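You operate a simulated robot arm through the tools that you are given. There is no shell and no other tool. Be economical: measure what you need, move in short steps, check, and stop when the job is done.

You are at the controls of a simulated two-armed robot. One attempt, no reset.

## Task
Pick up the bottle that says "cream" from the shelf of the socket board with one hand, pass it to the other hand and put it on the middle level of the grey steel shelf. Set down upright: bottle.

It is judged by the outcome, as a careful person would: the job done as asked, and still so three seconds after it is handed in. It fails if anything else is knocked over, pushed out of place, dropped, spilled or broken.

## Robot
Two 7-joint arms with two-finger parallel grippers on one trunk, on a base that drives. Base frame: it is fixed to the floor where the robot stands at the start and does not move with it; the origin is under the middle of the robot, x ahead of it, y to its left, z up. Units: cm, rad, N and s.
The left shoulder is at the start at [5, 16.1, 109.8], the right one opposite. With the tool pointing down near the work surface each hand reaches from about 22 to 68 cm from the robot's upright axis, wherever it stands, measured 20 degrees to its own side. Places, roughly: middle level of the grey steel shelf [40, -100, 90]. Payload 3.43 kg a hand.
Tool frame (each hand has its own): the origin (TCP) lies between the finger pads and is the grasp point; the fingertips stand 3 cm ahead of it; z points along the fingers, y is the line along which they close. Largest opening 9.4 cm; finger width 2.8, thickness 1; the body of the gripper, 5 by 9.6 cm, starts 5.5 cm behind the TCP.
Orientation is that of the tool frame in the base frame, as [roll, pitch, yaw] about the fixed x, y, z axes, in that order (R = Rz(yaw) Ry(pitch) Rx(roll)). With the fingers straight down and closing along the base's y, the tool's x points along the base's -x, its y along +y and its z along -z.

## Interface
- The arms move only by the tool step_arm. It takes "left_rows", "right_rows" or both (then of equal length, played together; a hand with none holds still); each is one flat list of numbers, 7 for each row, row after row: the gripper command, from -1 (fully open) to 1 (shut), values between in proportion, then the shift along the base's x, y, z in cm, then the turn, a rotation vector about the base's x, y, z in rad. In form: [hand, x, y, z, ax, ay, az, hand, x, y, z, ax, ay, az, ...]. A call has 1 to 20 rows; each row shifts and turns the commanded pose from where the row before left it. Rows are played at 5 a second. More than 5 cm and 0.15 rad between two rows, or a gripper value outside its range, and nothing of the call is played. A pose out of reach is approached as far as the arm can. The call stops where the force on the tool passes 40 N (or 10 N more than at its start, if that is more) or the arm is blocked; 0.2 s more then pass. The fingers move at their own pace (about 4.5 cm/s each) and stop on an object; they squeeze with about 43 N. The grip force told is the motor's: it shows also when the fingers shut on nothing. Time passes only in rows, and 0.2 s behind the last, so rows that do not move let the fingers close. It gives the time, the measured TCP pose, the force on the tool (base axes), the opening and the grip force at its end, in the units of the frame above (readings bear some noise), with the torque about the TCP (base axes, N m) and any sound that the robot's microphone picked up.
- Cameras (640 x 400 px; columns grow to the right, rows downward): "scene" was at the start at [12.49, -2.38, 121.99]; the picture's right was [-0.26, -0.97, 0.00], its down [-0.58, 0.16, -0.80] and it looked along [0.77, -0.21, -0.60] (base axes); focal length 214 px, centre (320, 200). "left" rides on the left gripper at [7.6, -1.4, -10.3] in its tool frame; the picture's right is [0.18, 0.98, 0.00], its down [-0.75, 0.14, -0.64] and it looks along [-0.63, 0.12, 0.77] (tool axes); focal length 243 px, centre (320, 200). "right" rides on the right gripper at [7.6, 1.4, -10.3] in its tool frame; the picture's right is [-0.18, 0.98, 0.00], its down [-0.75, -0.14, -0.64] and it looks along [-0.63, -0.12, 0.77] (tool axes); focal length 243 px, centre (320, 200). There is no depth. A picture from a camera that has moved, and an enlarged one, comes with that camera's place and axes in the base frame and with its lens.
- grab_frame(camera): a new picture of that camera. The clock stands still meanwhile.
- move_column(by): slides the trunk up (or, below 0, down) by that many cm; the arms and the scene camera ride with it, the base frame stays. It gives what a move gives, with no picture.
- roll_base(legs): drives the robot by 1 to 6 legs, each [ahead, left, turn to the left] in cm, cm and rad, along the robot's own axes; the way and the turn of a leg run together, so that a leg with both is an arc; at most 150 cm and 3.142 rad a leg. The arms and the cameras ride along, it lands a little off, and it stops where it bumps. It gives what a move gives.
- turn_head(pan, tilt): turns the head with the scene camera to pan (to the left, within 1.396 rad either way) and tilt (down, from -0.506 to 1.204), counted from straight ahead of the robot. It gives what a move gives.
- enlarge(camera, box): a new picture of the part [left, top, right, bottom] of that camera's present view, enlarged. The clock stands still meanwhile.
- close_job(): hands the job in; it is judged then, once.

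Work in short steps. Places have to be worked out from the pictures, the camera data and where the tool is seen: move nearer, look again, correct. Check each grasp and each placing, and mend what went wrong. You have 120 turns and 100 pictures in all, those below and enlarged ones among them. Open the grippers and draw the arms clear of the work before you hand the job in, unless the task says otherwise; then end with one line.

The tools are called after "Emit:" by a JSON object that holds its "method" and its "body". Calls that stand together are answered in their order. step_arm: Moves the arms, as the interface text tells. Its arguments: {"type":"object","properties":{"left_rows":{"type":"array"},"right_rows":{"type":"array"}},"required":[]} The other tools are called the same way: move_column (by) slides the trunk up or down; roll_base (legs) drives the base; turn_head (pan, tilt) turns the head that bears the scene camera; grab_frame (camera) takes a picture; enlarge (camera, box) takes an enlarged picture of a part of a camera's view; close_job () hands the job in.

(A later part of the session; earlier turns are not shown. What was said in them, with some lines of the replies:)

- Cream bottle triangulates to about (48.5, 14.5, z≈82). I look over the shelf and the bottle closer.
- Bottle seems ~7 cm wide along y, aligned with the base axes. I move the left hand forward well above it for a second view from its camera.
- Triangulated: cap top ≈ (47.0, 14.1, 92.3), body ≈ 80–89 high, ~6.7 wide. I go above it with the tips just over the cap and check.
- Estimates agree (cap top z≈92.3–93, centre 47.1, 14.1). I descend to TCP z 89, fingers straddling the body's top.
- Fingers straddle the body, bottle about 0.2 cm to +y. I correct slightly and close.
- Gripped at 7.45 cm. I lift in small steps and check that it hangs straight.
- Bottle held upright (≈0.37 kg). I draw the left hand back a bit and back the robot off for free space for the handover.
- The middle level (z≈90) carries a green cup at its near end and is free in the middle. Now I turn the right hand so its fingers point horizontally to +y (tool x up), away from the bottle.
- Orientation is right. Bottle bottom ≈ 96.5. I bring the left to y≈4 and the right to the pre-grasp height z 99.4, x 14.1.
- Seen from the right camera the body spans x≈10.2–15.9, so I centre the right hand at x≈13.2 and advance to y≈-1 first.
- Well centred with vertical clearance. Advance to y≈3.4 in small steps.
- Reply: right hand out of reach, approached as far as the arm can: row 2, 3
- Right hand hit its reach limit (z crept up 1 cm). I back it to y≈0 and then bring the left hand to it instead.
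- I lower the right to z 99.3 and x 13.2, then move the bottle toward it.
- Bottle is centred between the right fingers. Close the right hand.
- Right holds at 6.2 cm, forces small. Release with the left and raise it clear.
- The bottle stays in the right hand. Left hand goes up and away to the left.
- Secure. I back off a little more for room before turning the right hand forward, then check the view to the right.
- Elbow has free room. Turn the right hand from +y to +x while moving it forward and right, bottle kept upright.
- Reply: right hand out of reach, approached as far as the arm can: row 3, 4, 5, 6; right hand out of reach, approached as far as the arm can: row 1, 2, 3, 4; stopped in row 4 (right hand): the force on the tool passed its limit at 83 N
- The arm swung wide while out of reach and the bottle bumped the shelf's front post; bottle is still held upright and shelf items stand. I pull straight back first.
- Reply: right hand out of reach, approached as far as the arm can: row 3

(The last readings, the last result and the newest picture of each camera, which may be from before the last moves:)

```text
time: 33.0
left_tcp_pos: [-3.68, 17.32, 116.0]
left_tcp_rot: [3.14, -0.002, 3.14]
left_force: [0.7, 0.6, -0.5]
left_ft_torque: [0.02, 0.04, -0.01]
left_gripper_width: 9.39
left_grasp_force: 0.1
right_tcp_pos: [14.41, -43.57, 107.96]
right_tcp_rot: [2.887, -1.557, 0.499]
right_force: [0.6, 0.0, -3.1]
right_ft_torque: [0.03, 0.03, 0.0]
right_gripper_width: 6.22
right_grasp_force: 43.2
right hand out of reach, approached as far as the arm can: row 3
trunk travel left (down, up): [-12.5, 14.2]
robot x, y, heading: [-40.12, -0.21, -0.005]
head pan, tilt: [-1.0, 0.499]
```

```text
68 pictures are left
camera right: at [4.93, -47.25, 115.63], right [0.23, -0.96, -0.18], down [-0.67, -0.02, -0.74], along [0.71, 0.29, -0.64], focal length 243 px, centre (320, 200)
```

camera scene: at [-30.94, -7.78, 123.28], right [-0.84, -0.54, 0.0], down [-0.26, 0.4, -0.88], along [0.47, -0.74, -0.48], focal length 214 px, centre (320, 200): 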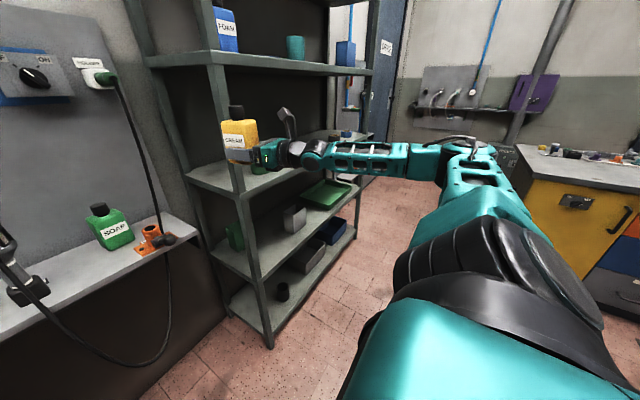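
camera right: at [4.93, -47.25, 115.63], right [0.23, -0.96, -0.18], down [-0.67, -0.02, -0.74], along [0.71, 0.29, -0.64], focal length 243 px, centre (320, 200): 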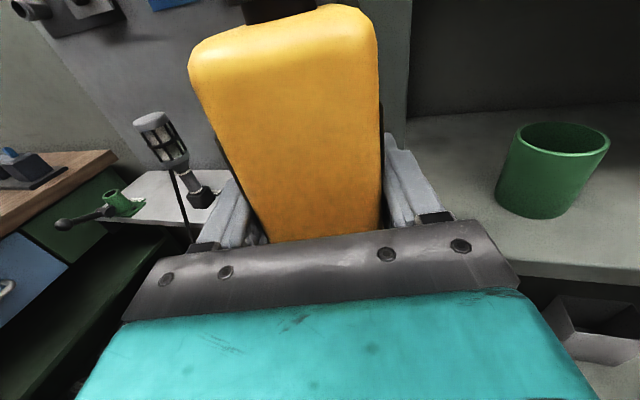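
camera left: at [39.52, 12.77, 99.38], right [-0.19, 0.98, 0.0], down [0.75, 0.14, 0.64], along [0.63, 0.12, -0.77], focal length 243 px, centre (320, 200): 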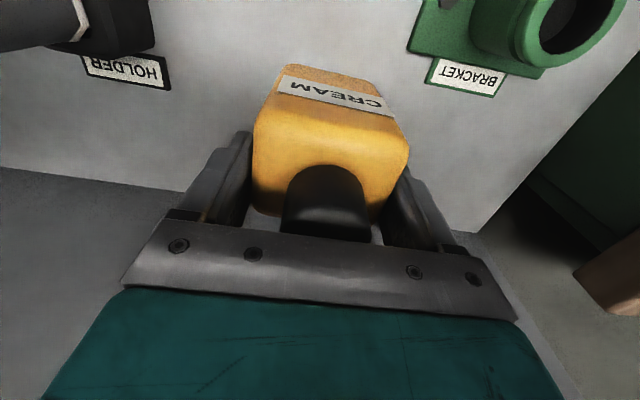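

Shelf and its items are unmoved. In this arm pose the hand points nearly forward (yaw ≈14°), usable. The cup stands near (32, -65), so I aim for y≈-95: back off 8, strafe right 51.

Emit:
{"method": "roll_base", "body": {"legs": [[-8, 0, 0], [0, -51, 0]]}}

Emit:
{"method": "move_column", "body": {"by": -7}}

Emit:
{"method": "grab_frame", "body": {"camera": "right"}}

Emit:
{"method": "turn_head", "body": {"pan": -0.4, "tilt": 0.4}}

Emit:
{"method": "grab_frame", "body": {"camera": "scene"}}

```text
time: 38.6
left_tcp_pos: [-12.04, -33.2, 116.03]
left_tcp_rot: [-3.141, -0.004, 3.137]
left_force: [0.3, -0.4, -0.1]
left_ft_torque: [0.0, 0.0, -0.02]
left_gripper_width: 9.41
left_grasp_force: 0.0
right_tcp_pos: [6.07, -94.1, 107.98]
right_tcp_rot: [2.844, -1.557, 0.537]
right_force: [-0.1, -0.4, -3.9]
right_ft_torque: [-0.03, 0.04, -0.01]
right_gripper_width: 6.26
right_grasp_force: 42.5
trunk travel left (down, up): [-12.5, 14.2]
robot x, y, heading: [-48.35, -50.52, -0.01]
head pan, tilt: [-1.0, 0.499]
```

```text
time: 39.6
left_tcp_pos: [-12.02, -33.32, 109.09]
left_tcp_rot: [3.141, -0.003, 3.137]
left_force: [-0.6, 0.5, -0.4]
left_ft_torque: [-0.02, 0.01, 0.01]
left_gripper_width: 9.4
left_grasp_force: 0.1
right_tcp_pos: [5.99, -94.05, 101.04]
right_tcp_rot: [2.832, -1.556, 0.554]
right_force: [0.1, -0.1, -3.4]
right_ft_torque: [-0.03, 0.04, -0.02]
right_gripper_width: 6.23
right_grasp_force: 43.0
trunk travel left (down, up): [-5.5, 21.2]
robot x, y, heading: [-48.02, -50.5, -0.009]
head pan, tilt: [-1.0, 0.499]
```

```text
67 pictures are left
camera right: at [-3.49, -97.78, 108.68], right [0.23, -0.96, -0.18], down [-0.67, -0.02, -0.75], along [0.71, 0.29, -0.64], focal length 243 px, centre (320, 200)
```

right: 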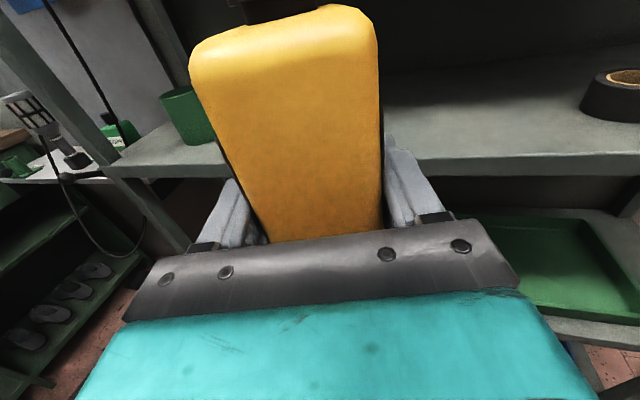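

```text
time: 40.6
left_tcp_pos: [-12.03, -33.34, 108.97]
left_tcp_rot: [3.141, -0.002, 3.138]
left_force: [0.1, -0.7, -0.1]
left_ft_torque: [-0.06, 0.01, 0.01]
left_gripper_width: 9.4
left_grasp_force: 0.0
right_tcp_pos: [5.92, -94.18, 101.04]
right_tcp_rot: [2.852, -1.556, 0.533]
right_force: [0.3, 0.2, -3.6]
right_ft_torque: [-0.02, 0.03, -0.02]
right_gripper_width: 6.22
right_grasp_force: 43.1
trunk travel left (down, up): [-5.5, 21.2]
robot x, y, heading: [-48.02, -50.24, -0.002]
head pan, tilt: [-0.4, 0.4]
```

```text
66 pictures are left
camera scene: at [-35.67, -54.25, 117.2], right [-0.4, -0.92, 0.0], down [-0.36, 0.15, -0.92], along [0.85, -0.36, -0.39], focal length 214 px, centre (320, 200)
```

scene: 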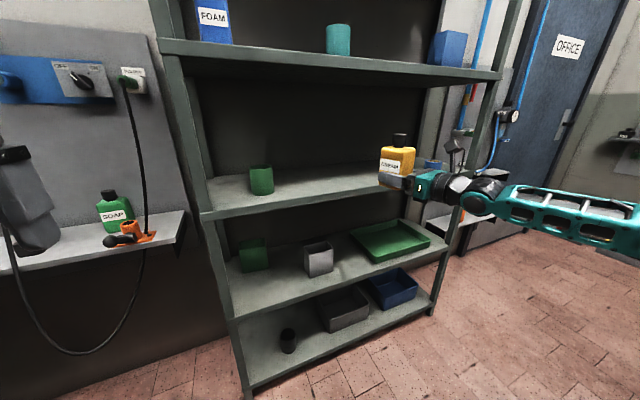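

I need the front edge position and level height precisely; enlarging both views.

Emit:
{"method": "enlarge", "body": {"camera": "scene", "box": [190, 120, 430, 270]}}

Emit:
{"method": "enlarge", "body": {"camera": "right", "box": [380, 40, 640, 202]}}

```text
2.67 times, centred on (310, 195) of scene
camera zoom: at [-35.67, -54.25, 117.2], right [-0.4, -0.92, 0.0], down [-0.36, 0.15, -0.92], along [0.85, -0.36, -0.39], focal length 572 px, centre (347, 213)
```

zoom: 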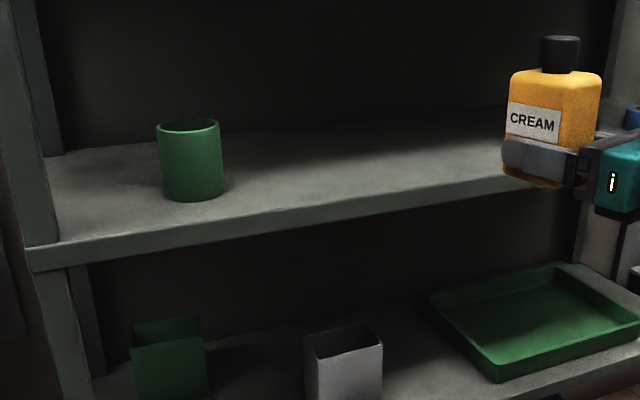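

```text
2.46 times, centred on (510, 121) of right
camera zoom: at [-3.47, -97.79, 108.66], right [0.23, -0.96, -0.18], down [-0.67, -0.02, -0.74], along [0.71, 0.29, -0.64], focal length 597 px, centre (-148, 394)
```

zoom: 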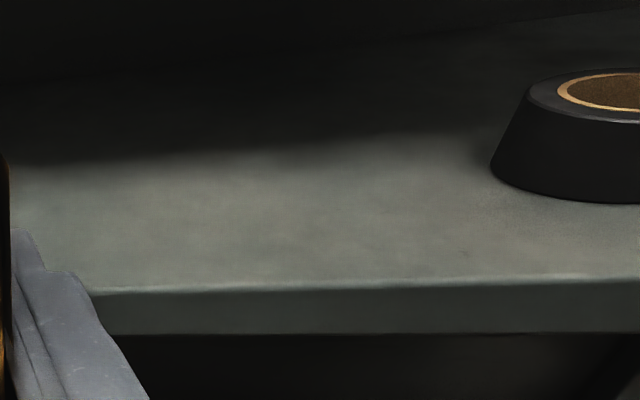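

Front edge ≈ x 24, level z ≈ 91; free gap between cup (y≈-65) and tape roll (y≈-120). Bottle bottom ≈ 98 so I drive in 20 cm, then look.

Emit:
{"method": "roll_base", "body": {"legs": [[20, 0, 0]]}}

Emit:
{"method": "grab_frame", "body": {"camera": "scene"}}

Emit:
{"method": "grab_frame", "body": {"camera": "right"}}

```text
time: 42.2
left_tcp_pos: [7.9, -33.23, 109.05]
left_tcp_rot: [-3.142, 0.0, 3.139]
left_force: [0.1, -0.3, -0.4]
left_ft_torque: [0.0, -0.01, 0.03]
left_gripper_width: 9.41
left_grasp_force: 0.0
right_tcp_pos: [25.93, -94.26, 100.96]
right_tcp_rot: [2.861, -1.554, 0.521]
right_force: [1.0, 0.5, -4.1]
right_ft_torque: [0.02, 0.01, -0.01]
right_gripper_width: 6.2
right_grasp_force: 43.1
trunk travel left (down, up): [-5.5, 21.2]
robot x, y, heading: [-28.82, -50.52, -0.004]
head pan, tilt: [-0.4, 0.4]
```

```text
63 pictures are left
camera scene: at [-15.76, -54.35, 117.19], right [-0.39, -0.92, 0.0], down [-0.36, 0.15, -0.92], along [0.85, -0.36, -0.39], focal length 214 px, centre (320, 200)
```

scene: 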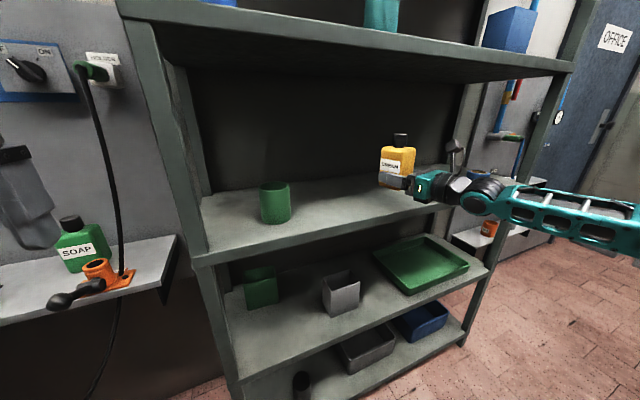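

```text
62 pictures are left
camera right: at [16.44, -97.9, 108.65], right [0.23, -0.96, -0.18], down [-0.67, -0.02, -0.74], along [0.71, 0.29, -0.64], focal length 243 px, centre (320, 200)
```

right: 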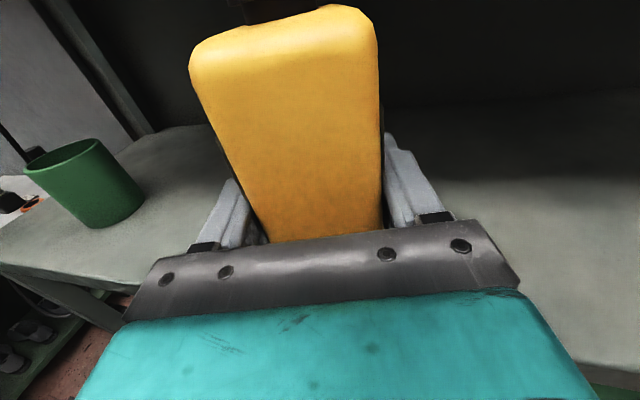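

Edge refined: x ≈ 22.9, z ≈ 91.3. Drive 3.4 further so the palm stays just outside the edge, and lower the trunk 5 cm.

Emit:
{"method": "roll_base", "body": {"legs": [[3.4, 0, 0]]}}

Emit:
{"method": "move_column", "body": {"by": -5}}

Emit:
{"method": "enlarge", "body": {"camera": "scene", "box": [330, 110, 490, 210]}}

Emit:
{"method": "grab_frame", "body": {"camera": "right"}}

```text
time: 43.1
left_tcp_pos: [11.18, -33.34, 109.04]
left_tcp_rot: [3.141, -0.001, 3.138]
left_force: [-0.1, -0.3, 0.3]
left_ft_torque: [-0.03, -0.02, 0.03]
left_gripper_width: 9.4
left_grasp_force: 0.1
right_tcp_pos: [29.31, -94.24, 100.93]
right_tcp_rot: [2.877, -1.556, 0.507]
right_force: [0.3, -0.3, -4.5]
right_ft_torque: [0.0, 0.02, 0.02]
right_gripper_width: 6.19
right_grasp_force: 42.9
trunk travel left (down, up): [-5.5, 21.2]
robot x, y, heading: [-24.85, -50.48, -0.006]
head pan, tilt: [-0.4, 0.4]
```

```text
time: 44.0
left_tcp_pos: [11.18, -33.31, 104.04]
left_tcp_rot: [-3.14, 0.001, 3.139]
left_force: [-0.4, 0.0, 0.9]
left_ft_torque: [0.0, 0.0, 0.0]
left_gripper_width: 9.41
left_grasp_force: 0.0
right_tcp_pos: [29.24, -94.23, 96.68]
right_tcp_rot: [1.958, -1.562, 1.426]
right_force: [3.7, -6.5, 17.1]
right_ft_torque: [-0.32, 1.17, 0.45]
right_gripper_width: 6.19
right_grasp_force: 43.3
trunk travel left (down, up): [-0.5, 26.2]
robot x, y, heading: [-24.85, -50.81, -0.008]
head pan, tilt: [-0.4, 0.4]
```

```text
4.00 times, centred on (410, 160) of scene
camera zoom: at [-12.5, -54.32, 112.25], right [-0.39, -0.92, 0.0], down [-0.36, 0.15, -0.92], along [0.85, -0.36, -0.39], focal length 858 px, centre (-40, 360)
```

zoom: 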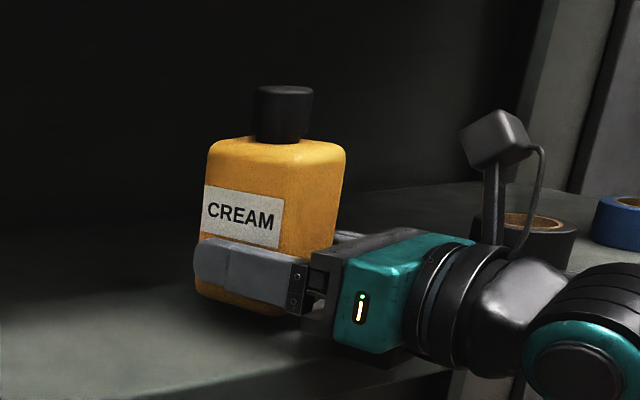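

```text
60 pictures are left
camera right: at [19.64, -97.92, 104.14], right [0.23, -0.96, -0.18], down [-0.66, -0.02, -0.75], along [0.72, 0.29, -0.63], focal length 243 px, centre (320, 200)
```

right: 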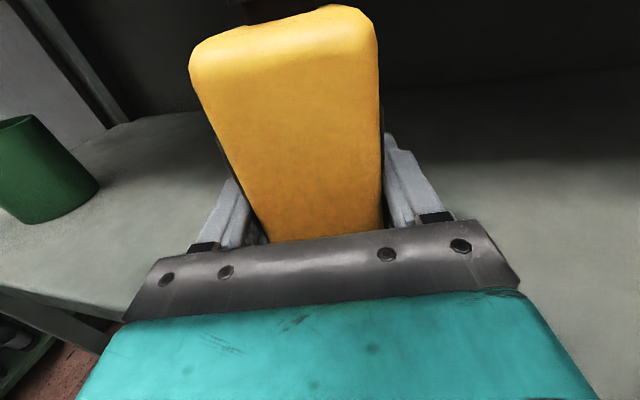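

Contact early: +21 N with torque pointing ~5.6 cm behind the TCP, i.e. the palm touches the front edge. I raise 1 cm and examine.

Emit:
{"method": "move_column", "body": {"by": 1.2}}

Emit:
{"method": "enlarge", "body": {"camera": "scene", "box": [360, 150, 456, 210]}}

Emit:
{"method": "grab_frame", "body": {"camera": "scene"}}

```text
time: 44.6
left_tcp_pos: [11.16, -33.36, 105.25]
left_tcp_rot: [-3.141, -0.002, 3.138]
left_force: [1.0, -0.1, 0.3]
left_ft_torque: [-0.02, -0.02, -0.02]
left_gripper_width: 9.39
left_grasp_force: 0.1
right_tcp_pos: [29.3, -94.22, 96.88]
right_tcp_rot: [3.008, -1.549, 0.377]
right_force: [0.2, -0.7, -4.3]
right_ft_torque: [-0.06, 0.02, 0.0]
right_gripper_width: 6.2
right_grasp_force: 43.1
trunk travel left (down, up): [-1.7, 25.0]
robot x, y, heading: [-25.36, -50.65, -0.006]
head pan, tilt: [-0.4, 0.4]
```

```text
6.67 times, centred on (408, 180) of scene
camera zoom: at [-12.4, -54.36, 113.38], right [-0.39, -0.92, 0.0], down [-0.36, 0.15, -0.92], along [0.85, -0.36, -0.39], focal length 1430 px, centre (-267, 333)
```

zoom: 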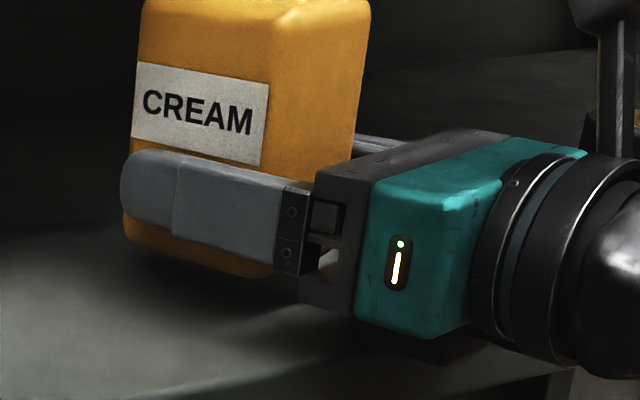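

```text
58 pictures are left
camera scene: at [-12.4, -54.36, 113.38], right [-0.39, -0.92, 0.0], down [-0.36, 0.15, -0.92], along [0.85, -0.36, -0.39], focal length 214 px, centre (320, 200)
```

scene: 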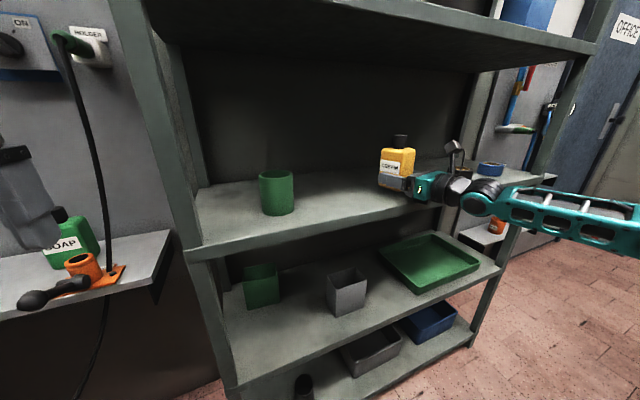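

I look at the front edge from the wrist camera to see how far over the shelf the hand is.

Emit:
{"method": "enlarge", "body": {"camera": "right", "box": [0, 230, 240, 380]}}

Emit:
{"method": "enlarge", "body": {"camera": "scene", "box": [180, 150, 480, 338]}}

```text
2.67 times, centred on (120, 305) of right
camera zoom: at [19.82, -97.9, 104.64], right [0.23, -0.96, -0.18], down [-0.67, -0.02, -0.74], along [0.7, 0.29, -0.65], focal length 647 px, centre (853, -80)
```

zoom: 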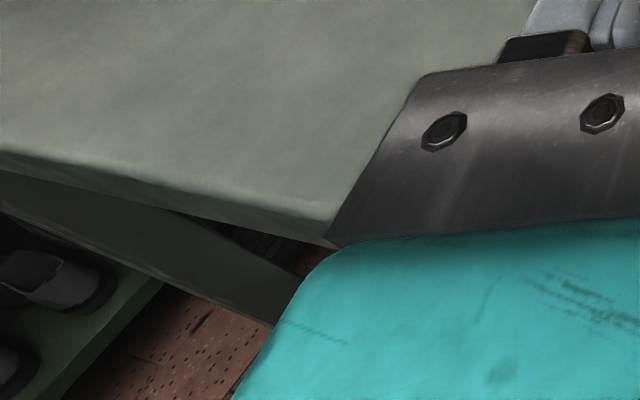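

```text
2.13 times, centred on (330, 244) of scene
camera zoom: at [-12.4, -54.36, 113.38], right [-0.39, -0.92, 0.0], down [-0.36, 0.15, -0.92], along [0.85, -0.36, -0.39], focal length 456 px, centre (299, 106)
```

zoom: 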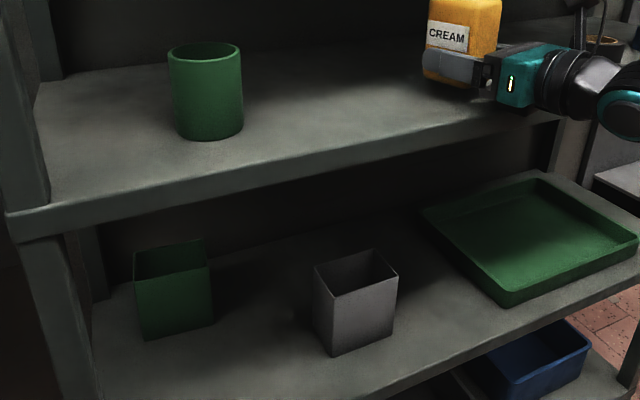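

Edge x≈22.7, so the palm overlaps the edge slightly and is level with the bottle's bottom. I back off 1 cm, raise 1 cm and pitch the hand nose-down ~0.05 rad so the bottle's base touches before the palm.

Emit:
{"method": "move_column", "body": {"by": 1}}

Emit:
{"method": "roll_base", "body": {"legs": [[-1, 0, 0]]}}

Emit:
{"method": "step_arm", "body": {"right_rows": [1, 0, 0, 0, -0.006, 0.025, 0, 1, 0, 0, 0, -0.006, 0.025, 0, 1, 0, 0, 0, 0, 0, 0]}}

```text
time: 45.2
left_tcp_pos: [11.27, -33.36, 106.28]
left_tcp_rot: [-3.142, -0.002, 3.138]
left_force: [-0.2, -0.3, 0.2]
left_ft_torque: [0.02, 0.0, 0.03]
left_gripper_width: 9.4
left_grasp_force: 0.1
right_tcp_pos: [29.3, -94.28, 98.14]
right_tcp_rot: [2.895, -1.556, 0.489]
right_force: [0.6, 0.3, -3.5]
right_ft_torque: [-0.03, 0.05, 0.02]
right_gripper_width: 6.2
right_grasp_force: 42.9
trunk travel left (down, up): [-2.7, 24.0]
robot x, y, heading: [-25.37, -50.95, -0.005]
head pan, tilt: [-0.4, 0.4]
```

```text
time: 45.9
left_tcp_pos: [10.15, -33.33, 106.26]
left_tcp_rot: [-3.141, -0.001, 3.139]
left_force: [0.1, -0.2, 0.2]
left_ft_torque: [0.02, -0.01, -0.01]
left_gripper_width: 9.4
left_grasp_force: 0.1
right_tcp_pos: [28.26, -94.2, 98.24]
right_tcp_rot: [2.863, -1.556, 0.522]
right_force: [0.3, 0.1, -4.0]
right_ft_torque: [0.0, 0.02, -0.01]
right_gripper_width: 6.17
right_grasp_force: 43.3
trunk travel left (down, up): [-2.7, 24.0]
robot x, y, heading: [-25.83, -50.8, -0.003]
head pan, tilt: [-0.4, 0.4]
```

```text
time: 46.7
left_tcp_pos: [10.24, -33.37, 106.2]
left_tcp_rot: [3.139, -0.002, 3.137]
left_force: [0.4, 0.3, 1.0]
left_ft_torque: [0.01, -0.02, -0.02]
left_gripper_width: 9.39
left_grasp_force: 0.1
right_tcp_pos: [28.51, -93.77, 97.94]
right_tcp_rot: [3.116, -1.528, 0.279]
right_force: [-0.2, -0.5, -3.9]
right_ft_torque: [0.0, 0.03, 0.02]
right_gripper_width: 6.2
right_grasp_force: 43.5
right hand out of reach, approached as far as the arm can: row 2
trunk travel left (down, up): [-2.7, 24.0]
robot x, y, heading: [-26.1, -50.52, -0.002]
head pan, tilt: [-0.4, 0.4]
```

Nose-down is now ~0.04 rad. Lower with the trunk in small steps watching the force.

Emit:
{"method": "move_column", "body": {"by": -1}}

Emit:
{"method": "move_column", "body": {"by": -0.4}}

```text
time: 47.3
left_tcp_pos: [10.27, -33.27, 105.27]
left_tcp_rot: [-3.141, -0.002, 3.138]
left_force: [0.7, -0.7, 0.7]
left_ft_torque: [-0.02, -0.01, 0.0]
left_gripper_width: 9.4
left_grasp_force: 0.2
right_tcp_pos: [28.44, -93.62, 97.24]
right_tcp_rot: [3.104, -1.528, 0.292]
right_force: [0.5, 0.5, -3.8]
right_ft_torque: [-0.06, 0.03, 0.02]
right_gripper_width: 6.2
right_grasp_force: 43.4
trunk travel left (down, up): [-1.7, 25.0]
robot x, y, heading: [-25.7, -50.54, -0.006]
head pan, tilt: [-0.4, 0.4]
```

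```text
time: 47.9
left_tcp_pos: [10.29, -33.27, 104.79]
left_tcp_rot: [3.141, -0.002, 3.138]
left_force: [0.7, -0.3, 0.1]
left_ft_torque: [-0.01, -0.04, 0.01]
left_gripper_width: 9.41
left_grasp_force: 0.0
right_tcp_pos: [28.55, -93.7, 96.62]
right_tcp_rot: [3.106, -1.529, 0.288]
right_force: [-0.6, -0.4, -3.0]
right_ft_torque: [0.01, 0.06, 0.02]
right_gripper_width: 6.21
right_grasp_force: 43.1
trunk travel left (down, up): [-1.3, 25.4]
robot x, y, heading: [-25.83, -50.58, -0.006]
head pan, tilt: [-0.4, 0.4]
```

Slightly below the former contact height; torque and force begin to change slightly. One more small step.

Emit:
{"method": "move_column", "body": {"by": -0.4}}

Emit:
{"method": "move_column", "body": {"by": -0.3}}

Emit:
{"method": "enlarge", "body": {"camera": "scene", "box": [360, 140, 472, 210]}}

```text
time: 48.4
left_tcp_pos: [10.2, -33.3, 104.46]
left_tcp_rot: [-3.14, 0.001, 3.138]
left_force: [-0.3, -0.4, 1.0]
left_ft_torque: [0.0, 0.0, 0.0]
left_gripper_width: 9.41
left_grasp_force: 0.0
right_tcp_pos: [28.46, -93.74, 96.27]
right_tcp_rot: [3.097, -1.528, 0.299]
right_force: [0.6, -0.8, -1.7]
right_ft_torque: [-0.09, 0.12, 0.03]
right_gripper_width: 6.21
right_grasp_force: 42.7
trunk travel left (down, up): [-0.9, 25.8]
robot x, y, heading: [-25.85, -50.82, -0.003]
head pan, tilt: [-0.4, 0.4]
```

```text
time: 48.9
left_tcp_pos: [10.17, -33.17, 104.27]
left_tcp_rot: [-3.14, -0.001, 3.139]
left_force: [-0.3, -0.1, 0.5]
left_ft_torque: [0.02, 0.03, -0.02]
left_gripper_width: 9.41
left_grasp_force: 0.0
right_tcp_pos: [28.53, -93.64, 96.46]
right_tcp_rot: [2.992, -1.535, 0.401]
right_force: [2.9, -4.4, 10.6]
right_ft_torque: [-0.6, 0.7, 0.31]
right_gripper_width: 6.2
right_grasp_force: 43.3
trunk travel left (down, up): [-0.6, 26.1]
robot x, y, heading: [-25.94, -50.81, -0.008]
head pan, tilt: [-0.4, 0.4]
```

```text
5.71 times, centred on (416, 175) of scene
camera zoom: at [-13.45, -54.32, 112.33], right [-0.39, -0.92, 0.0], down [-0.36, 0.15, -0.92], along [0.85, -0.36, -0.39], focal length 1226 px, centre (-229, 343)
```

zoom: 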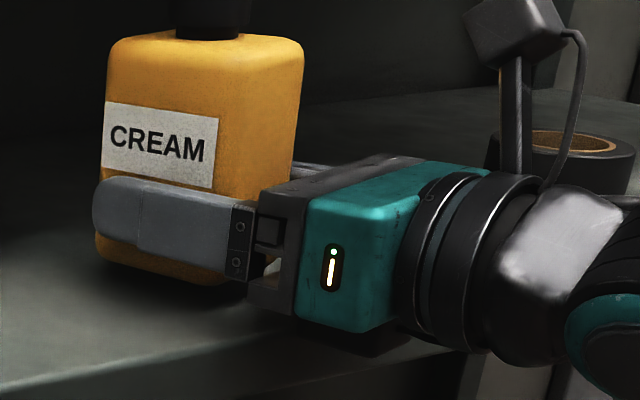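

The palm's right corner touches the edge (hand yaw 14°). I'll raise, back out, and turn the base right by 0.24 rad so the hand is square to the shelf and the palm can stay outside.

Emit:
{"method": "move_column", "body": {"by": 4}}

Emit:
{"method": "roll_base", "body": {"legs": [[-14, 0, 0], [0, 0, -0.24]]}}

Emit:
{"method": "grab_frame", "body": {"camera": "right"}}

```text
time: 49.7
left_tcp_pos: [10.26, -33.29, 108.09]
left_tcp_rot: [3.14, -0.002, 3.139]
left_force: [0.5, 0.4, 0.3]
left_ft_torque: [0.02, 0.0, 0.01]
left_gripper_width: 9.41
left_grasp_force: 0.1
right_tcp_pos: [28.51, -93.76, 99.89]
right_tcp_rot: [3.124, -1.527, 0.27]
right_force: [0.3, 0.4, -3.0]
right_ft_torque: [-0.02, 0.04, 0.0]
right_gripper_width: 6.2
right_grasp_force: 42.5
trunk travel left (down, up): [-4.6, 22.1]
robot x, y, heading: [-26.12, -50.59, -0.007]
head pan, tilt: [-0.4, 0.4]
```

```text
time: 51.9
left_tcp_pos: [-0.69, -42.38, 108.19]
left_tcp_rot: [-3.14, -0.002, 2.896]
left_force: [0.2, 0.4, 0.7]
left_ft_torque: [-0.01, 0.02, -0.02]
left_gripper_width: 9.4
left_grasp_force: 0.1
right_tcp_pos: [2.64, -105.3, 100.07]
right_tcp_rot: [3.112, -1.529, 0.044]
right_force: [-0.8, -0.2, -4.2]
right_ft_torque: [0.0, 0.01, 0.01]
right_gripper_width: 6.22
right_grasp_force: 43.5
trunk travel left (down, up): [-4.6, 22.1]
robot x, y, heading: [-40.24, -50.18, -0.245]
head pan, tilt: [-0.4, 0.4]
```

```text
54 pictures are left
camera right: at [-7.23, -106.82, 107.92], right [0.01, -0.98, -0.18], down [-0.68, 0.13, -0.73], along [0.74, 0.13, -0.66], focal length 243 px, centre (320, 200)
```

right: 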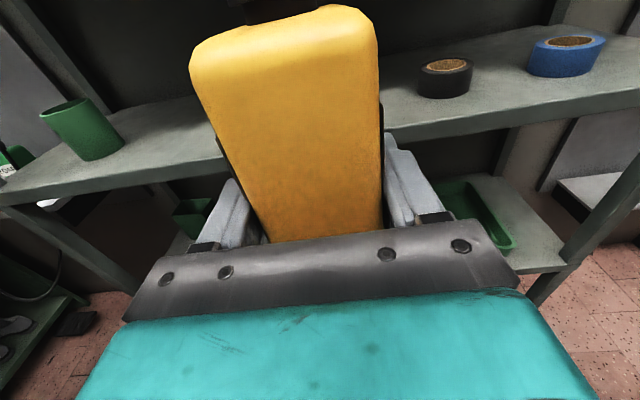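

Hand is square now. Drive in world terms: +10 in y, then +20 in x.

Emit:
{"method": "roll_base", "body": {"legs": [[-2.4, 9.7, 0], [19.4, 4.85, 0]]}}

Emit:
{"method": "grab_frame", "body": {"camera": "right"}}

Emit:
{"method": "grab_frame", "body": {"camera": "scene"}}

```text
time: 54.6
left_tcp_pos: [19.38, -32.54, 108.15]
left_tcp_rot: [3.141, -0.001, 2.896]
left_force: [0.7, -0.1, -0.7]
left_ft_torque: [-0.01, 0.04, -0.01]
left_gripper_width: 9.43
left_grasp_force: 0.0
right_tcp_pos: [22.68, -95.55, 99.97]
right_tcp_rot: [3.111, -1.528, 0.043]
right_force: [0.4, 0.1, -3.9]
right_ft_torque: [-0.02, 0.05, 0.01]
right_gripper_width: 6.2
right_grasp_force: 42.9
trunk travel left (down, up): [-4.6, 22.1]
robot x, y, heading: [-20.0, -40.44, -0.245]
head pan, tilt: [-0.4, 0.4]
```

```text
53 pictures are left
camera right: at [12.8, -96.93, 107.91], right [0.0, -0.98, -0.18], down [-0.68, 0.13, -0.73], along [0.74, 0.13, -0.66], focal length 243 px, centre (320, 200)
```

right: 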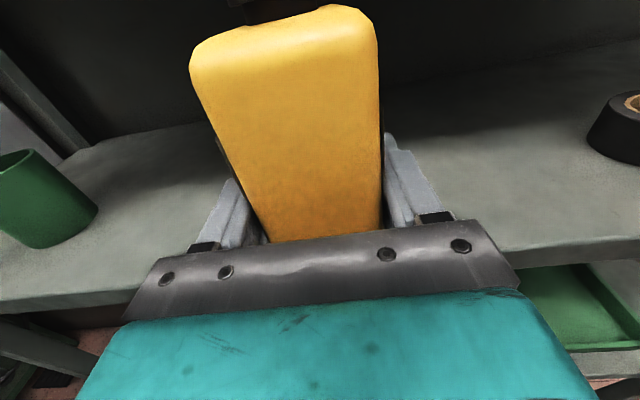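

```text
52 pictures are left
camera scene: at [-8.55, -47.25, 116.29], right [-0.6, -0.8, 0.0], down [-0.31, 0.23, -0.92], along [0.73, -0.56, -0.39], focal length 214 px, centre (320, 200)
```

scene: 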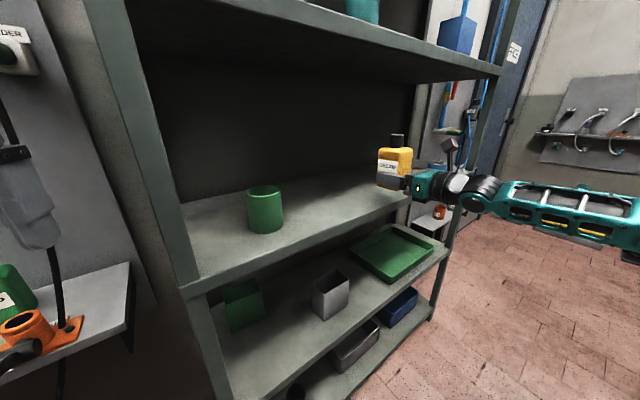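

Edge ≈ x 21.5–22.5. Move forward 4.3 so TCP x≈27, then lower the trunk in stages.

Emit:
{"method": "roll_base", "body": {"legs": [[4.17, 1.04, 0]]}}

Emit:
{"method": "move_column", "body": {"by": -3}}

Emit:
{"method": "move_column", "body": {"by": -0.5}}

```text
time: 55.5
left_tcp_pos: [23.73, -32.5, 108.05]
left_tcp_rot: [-3.141, -0.004, 2.897]
left_force: [0.2, 0.6, 0.4]
left_ft_torque: [-0.02, 0.01, -0.03]
left_gripper_width: 9.43
left_grasp_force: 0.0
right_tcp_pos: [26.83, -95.48, 99.9]
right_tcp_rot: [3.112, -1.526, 0.043]
right_force: [-0.6, -1.2, -3.6]
right_ft_torque: [-0.02, 0.03, 0.0]
right_gripper_width: 6.22
right_grasp_force: 42.5
trunk travel left (down, up): [-4.6, 22.1]
robot x, y, heading: [-15.99, -40.42, -0.246]
head pan, tilt: [-0.4, 0.4]
```

```text
time: 56.2
left_tcp_pos: [23.59, -32.48, 105.2]
left_tcp_rot: [-3.141, -0.001, 2.895]
left_force: [0.3, 0.5, 0.0]
left_ft_torque: [0.0, -0.01, 0.01]
left_gripper_width: 9.43
left_grasp_force: 0.1
right_tcp_pos: [26.96, -95.44, 97.0]
right_tcp_rot: [3.108, -1.527, 0.044]
right_force: [-1.3, 0.1, -3.9]
right_ft_torque: [0.02, 0.03, 0.01]
right_gripper_width: 6.22
right_grasp_force: 42.4
trunk travel left (down, up): [-1.6, 25.1]
robot x, y, heading: [-15.81, -40.53, -0.245]
head pan, tilt: [-0.4, 0.4]
```

```text
time: 56.8
left_tcp_pos: [23.57, -32.6, 104.74]
left_tcp_rot: [3.141, -0.002, 2.896]
left_force: [0.9, -0.8, 0.4]
left_ft_torque: [0.03, 0.0, -0.01]
left_gripper_width: 9.39
left_grasp_force: 0.0
right_tcp_pos: [26.89, -95.42, 96.46]
right_tcp_rot: [3.11, -1.526, 0.044]
right_force: [0.0, 0.6, -4.6]
right_ft_torque: [0.03, 0.04, -0.01]
right_gripper_width: 6.21
right_grasp_force: 43.2
trunk travel left (down, up): [-1.1, 25.6]
robot x, y, heading: [-16.12, -40.55, -0.248]
head pan, tilt: [-0.4, 0.4]
```

No contact yet at 96.46. Continue in 0.4 cm steps.

Emit:
{"method": "move_column", "body": {"by": -0.5}}

Emit:
{"method": "move_column", "body": {"by": -0.4}}

Emit:
{"method": "enlarge", "body": {"camera": "scene", "box": [350, 120, 478, 200]}}

```text
time: 57.3
left_tcp_pos: [23.69, -32.42, 104.15]
left_tcp_rot: [3.141, -0.002, 2.894]
left_force: [0.3, -1.1, 0.2]
left_ft_torque: [0.02, 0.0, 0.03]
left_gripper_width: 9.41
left_grasp_force: 0.1
right_tcp_pos: [26.9, -95.55, 95.89]
right_tcp_rot: [3.111, -1.528, 0.043]
right_force: [-0.5, -0.3, -3.7]
right_ft_torque: [0.0, 0.02, 0.01]
right_gripper_width: 6.2
right_grasp_force: 43.0
trunk travel left (down, up): [-0.6, 26.1]
robot x, y, heading: [-15.64, -40.87, -0.25]
head pan, tilt: [-0.4, 0.4]
```

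```text
time: 57.9
left_tcp_pos: [23.62, -32.61, 103.83]
left_tcp_rot: [-3.141, 0.001, 2.895]
left_force: [0.0, 0.3, -0.3]
left_ft_torque: [-0.03, -0.01, -0.02]
left_gripper_width: 9.37
left_grasp_force: 0.0
right_tcp_pos: [26.9, -95.6, 95.56]
right_tcp_rot: [3.11, -1.528, 0.045]
right_force: [-0.2, 0.4, -4.1]
right_ft_torque: [0.0, 0.02, 0.03]
right_gripper_width: 6.21
right_grasp_force: 43.3
trunk travel left (down, up): [-0.2, 26.5]
robot x, y, heading: [-16.22, -40.51, -0.243]
head pan, tilt: [-0.4, 0.4]
```

```text
5.00 times, centred on (414, 160) of scene
camera zoom: at [-4.34, -47.26, 111.9], right [-0.6, -0.8, 0.0], down [-0.31, 0.23, -0.92], along [0.73, -0.56, -0.39], focal length 1072 px, centre (-150, 400)
```

zoom: 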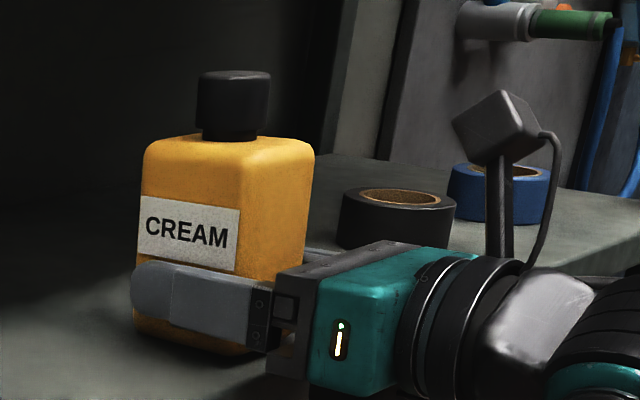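

Palm clears now. Trunk is at its bottom, so lower with the arm in small steps.

Emit:
{"method": "step_arm", "body": {"right_rows": [1, 0, 0, -0.4, 0, 0, 0, 1, 0, 0, 0, 0, 0, 0]}}

Emit:
{"method": "step_arm", "body": {"right_rows": [1, 0, 0, -0.4, 0, 0, 0, 1, 0, 0, 0, 0, 0, 0]}}

```text
time: 58.5
left_tcp_pos: [23.57, -32.41, 103.64]
left_tcp_rot: [3.141, -0.001, 2.895]
left_force: [-1.0, -0.4, 0.9]
left_ft_torque: [0.01, -0.02, 0.02]
left_gripper_width: 9.42
left_grasp_force: 0.0
right_tcp_pos: [26.83, -95.48, 95.33]
right_tcp_rot: [3.086, -1.53, 0.066]
right_force: [2.1, -0.3, 2.4]
right_ft_torque: [0.13, -0.28, -0.11]
right_gripper_width: 6.21
right_grasp_force: 43.7
trunk travel left (down, up): [-0.2, 26.5]
robot x, y, heading: [-15.43, -40.25, -0.247]
head pan, tilt: [-0.4, 0.4]
```

```text
time: 59.1
left_tcp_pos: [23.45, -32.47, 103.79]
left_tcp_rot: [-3.139, 0.0, 2.896]
left_force: [-0.6, -0.3, -0.3]
left_ft_torque: [0.05, 0.02, -0.01]
left_gripper_width: 9.42
left_grasp_force: 0.1
right_tcp_pos: [26.76, -95.6, 95.4]
right_tcp_rot: [3.018, -1.537, 0.136]
right_force: [4.2, -5.5, 16.8]
right_ft_torque: [0.27, -0.94, -0.27]
right_gripper_width: 6.23
right_grasp_force: 43.3
trunk travel left (down, up): [-0.2, 26.5]
robot x, y, heading: [-15.82, -40.62, -0.25]
head pan, tilt: [-0.4, 0.4]
```

Contact is now at the bottle's far base edge (torque sign reversed), as intended. I ease the preload and open slowly.

Emit:
{"method": "step_arm", "body": {"right_rows": [1, 0, 0, 0.3, 0, 0, 0, 1, 0, 0, 0, 0, 0, 0]}}

Emit:
{"method": "step_arm", "body": {"right_rows": [0.1, 0, 0, 0, 0, 0, 0, -0.4, 0, 0, 0, 0, 0, 0, -1, 0, 0, 0, 0, 0, 0, -1, 0, 0, 0, 0, 0, 0, -1, 0, 0, 0, 0, 0, 0]}}

Emit:
{"method": "grab_frame", "body": {"camera": "right"}}

Emit:
{"method": "enlarge", "body": {"camera": "scene", "box": [350, 120, 478, 200]}}

```text
time: 59.7
left_tcp_pos: [23.52, -32.48, 103.81]
left_tcp_rot: [-3.139, 0.001, 2.896]
left_force: [0.0, -0.3, 0.0]
left_ft_torque: [0.01, -0.01, -0.01]
left_gripper_width: 9.41
left_grasp_force: 0.0
right_tcp_pos: [26.68, -95.52, 95.38]
right_tcp_rot: [3.045, -1.531, 0.109]
right_force: [4.4, -5.4, 13.9]
right_ft_torque: [-0.1, -0.81, -0.21]
right_gripper_width: 6.2
right_grasp_force: 42.7
trunk travel left (down, up): [-0.2, 26.5]
robot x, y, heading: [-15.63, -40.57, -0.248]
head pan, tilt: [-0.4, 0.4]
```

```text
time: 60.9
left_tcp_pos: [23.61, -32.54, 103.73]
left_tcp_rot: [-3.14, 0.001, 2.894]
left_force: [-0.5, -0.4, 0.2]
left_ft_torque: [0.01, -0.02, 0.03]
left_gripper_width: 9.39
left_grasp_force: 0.2
right_tcp_pos: [26.8, -95.53, 95.08]
right_tcp_rot: [3.105, -1.527, 0.051]
right_force: [0.1, -0.4, 0.6]
right_ft_torque: [0.0, -0.01, 0.0]
right_gripper_width: 9.39
right_grasp_force: 0.1
trunk travel left (down, up): [-0.2, 26.5]
robot x, y, heading: [-15.51, -40.67, -0.243]
head pan, tilt: [-0.4, 0.4]
```

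```text
50 pictures are left
camera right: at [16.97, -96.93, 103.02], right [0.0, -0.98, -0.18], down [-0.68, 0.13, -0.73], along [0.74, 0.13, -0.66], focal length 243 px, centre (320, 200)
```

right: 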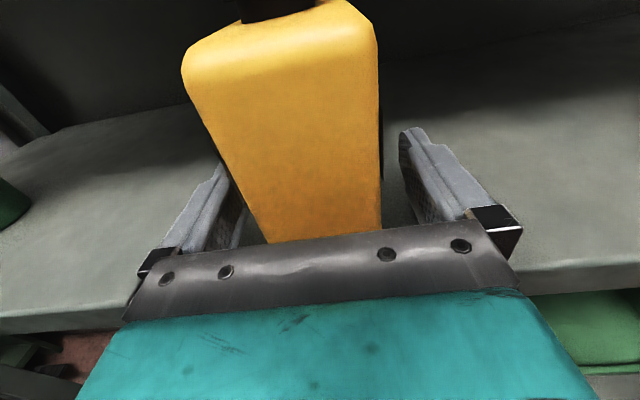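

```text
5.00 times, centred on (414, 160) of scene
camera zoom: at [-4.35, -47.24, 111.9], right [-0.6, -0.8, 0.0], down [-0.31, 0.23, -0.92], along [0.74, -0.56, -0.39], focal length 1072 px, centre (-150, 400)
```

zoom: 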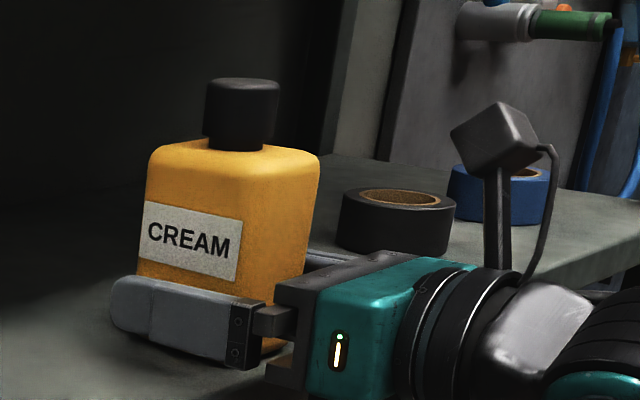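

Bottle stands free on the level. Retreat straight back (world -x) with the base, then look.

Emit:
{"method": "roll_base", "body": {"legs": [[-3.88, -0.97, 0]]}}

Emit:
{"method": "grab_frame", "body": {"camera": "right"}}

```text
time: 61.7
left_tcp_pos: [19.58, -32.51, 103.86]
left_tcp_rot: [-3.141, -0.001, 2.893]
left_force: [-0.1, -0.6, 0.3]
left_ft_torque: [-0.01, 0.01, 0.04]
left_gripper_width: 9.42
left_grasp_force: 0.0
right_tcp_pos: [22.97, -95.5, 95.04]
right_tcp_rot: [3.101, -1.527, 0.051]
right_force: [-1.1, -0.3, -0.1]
right_ft_torque: [0.02, 0.01, -0.02]
right_gripper_width: 9.38
right_grasp_force: 0.1
trunk travel left (down, up): [-0.2, 26.5]
robot x, y, heading: [-19.56, -40.59, -0.248]
head pan, tilt: [-0.4, 0.4]
```

```text
48 pictures are left
camera right: at [13.0, -96.92, 103.04], right [0.0, -0.98, -0.18], down [-0.68, 0.13, -0.73], along [0.74, 0.13, -0.66], focal length 243 px, centre (320, 200)
```

right: 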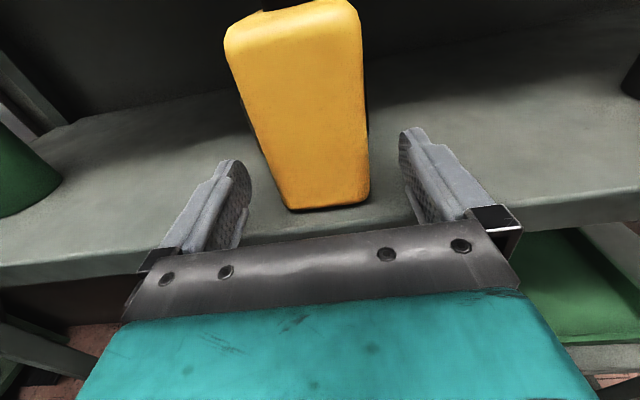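

The bottle stays put, standing with its whole base behind the edge. Back out further and check from the scene camera.

Emit:
{"method": "roll_base", "body": {"legs": [[-19.4, -4.85, 0]]}}

Emit:
{"method": "grab_frame", "body": {"camera": "scene"}}

Emit:
{"method": "grab_frame", "body": {"camera": "right"}}

```text
time: 63.3
left_tcp_pos: [-0.32, -32.35, 103.77]
left_tcp_rot: [-3.14, -0.001, 2.895]
left_force: [-0.1, 0.1, 0.2]
left_ft_torque: [-0.01, -0.01, -0.01]
left_gripper_width: 9.36
left_grasp_force: 0.0
right_tcp_pos: [2.9, -95.41, 95.13]
right_tcp_rot: [3.104, -1.527, 0.05]
right_force: [0.7, 0.0, 0.5]
right_ft_torque: [0.01, 0.01, -0.04]
right_gripper_width: 9.42
right_grasp_force: 0.0
trunk travel left (down, up): [-0.2, 26.5]
robot x, y, heading: [-39.25, -40.51, -0.249]
head pan, tilt: [-0.4, 0.4]
```

```text
47 pictures are left
camera scene: at [-28.26, -47.18, 111.91], right [-0.6, -0.8, 0.0], down [-0.31, 0.23, -0.92], along [0.73, -0.56, -0.39], focal length 214 px, centre (320, 200)
```

scene: 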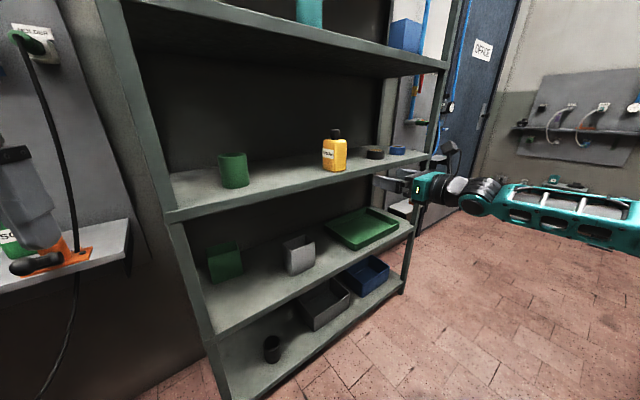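

```text
46 pictures are left
camera right: at [-6.95, -96.88, 103.04], right [0.0, -0.98, -0.18], down [-0.68, 0.13, -0.73], along [0.74, 0.13, -0.66], focal length 243 px, centre (320, 200)
```

right: 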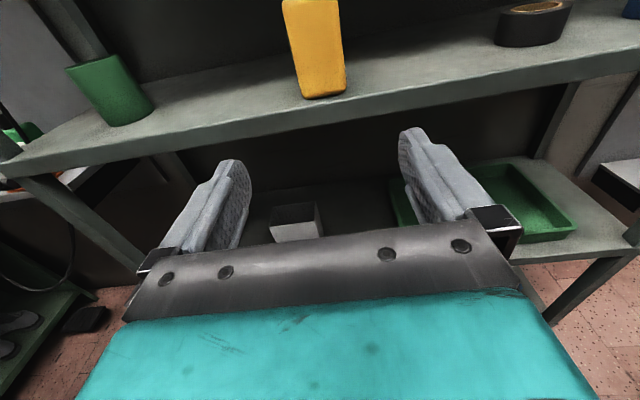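

The bottle stands upright on the middle level, everything else is in place, both hands are open and clear. Handing in.

Emit:
{"method": "close_job", "body": {}}

```text
The job is handed in.
```

The cream bottle was picked up with the left hand, passed to the right, and is standing upright on the middle level of the grey steel shelf; on the way the bottle bumped the shelf's front post and the gripper touched its front edge, but nothing was seen to move or fall.
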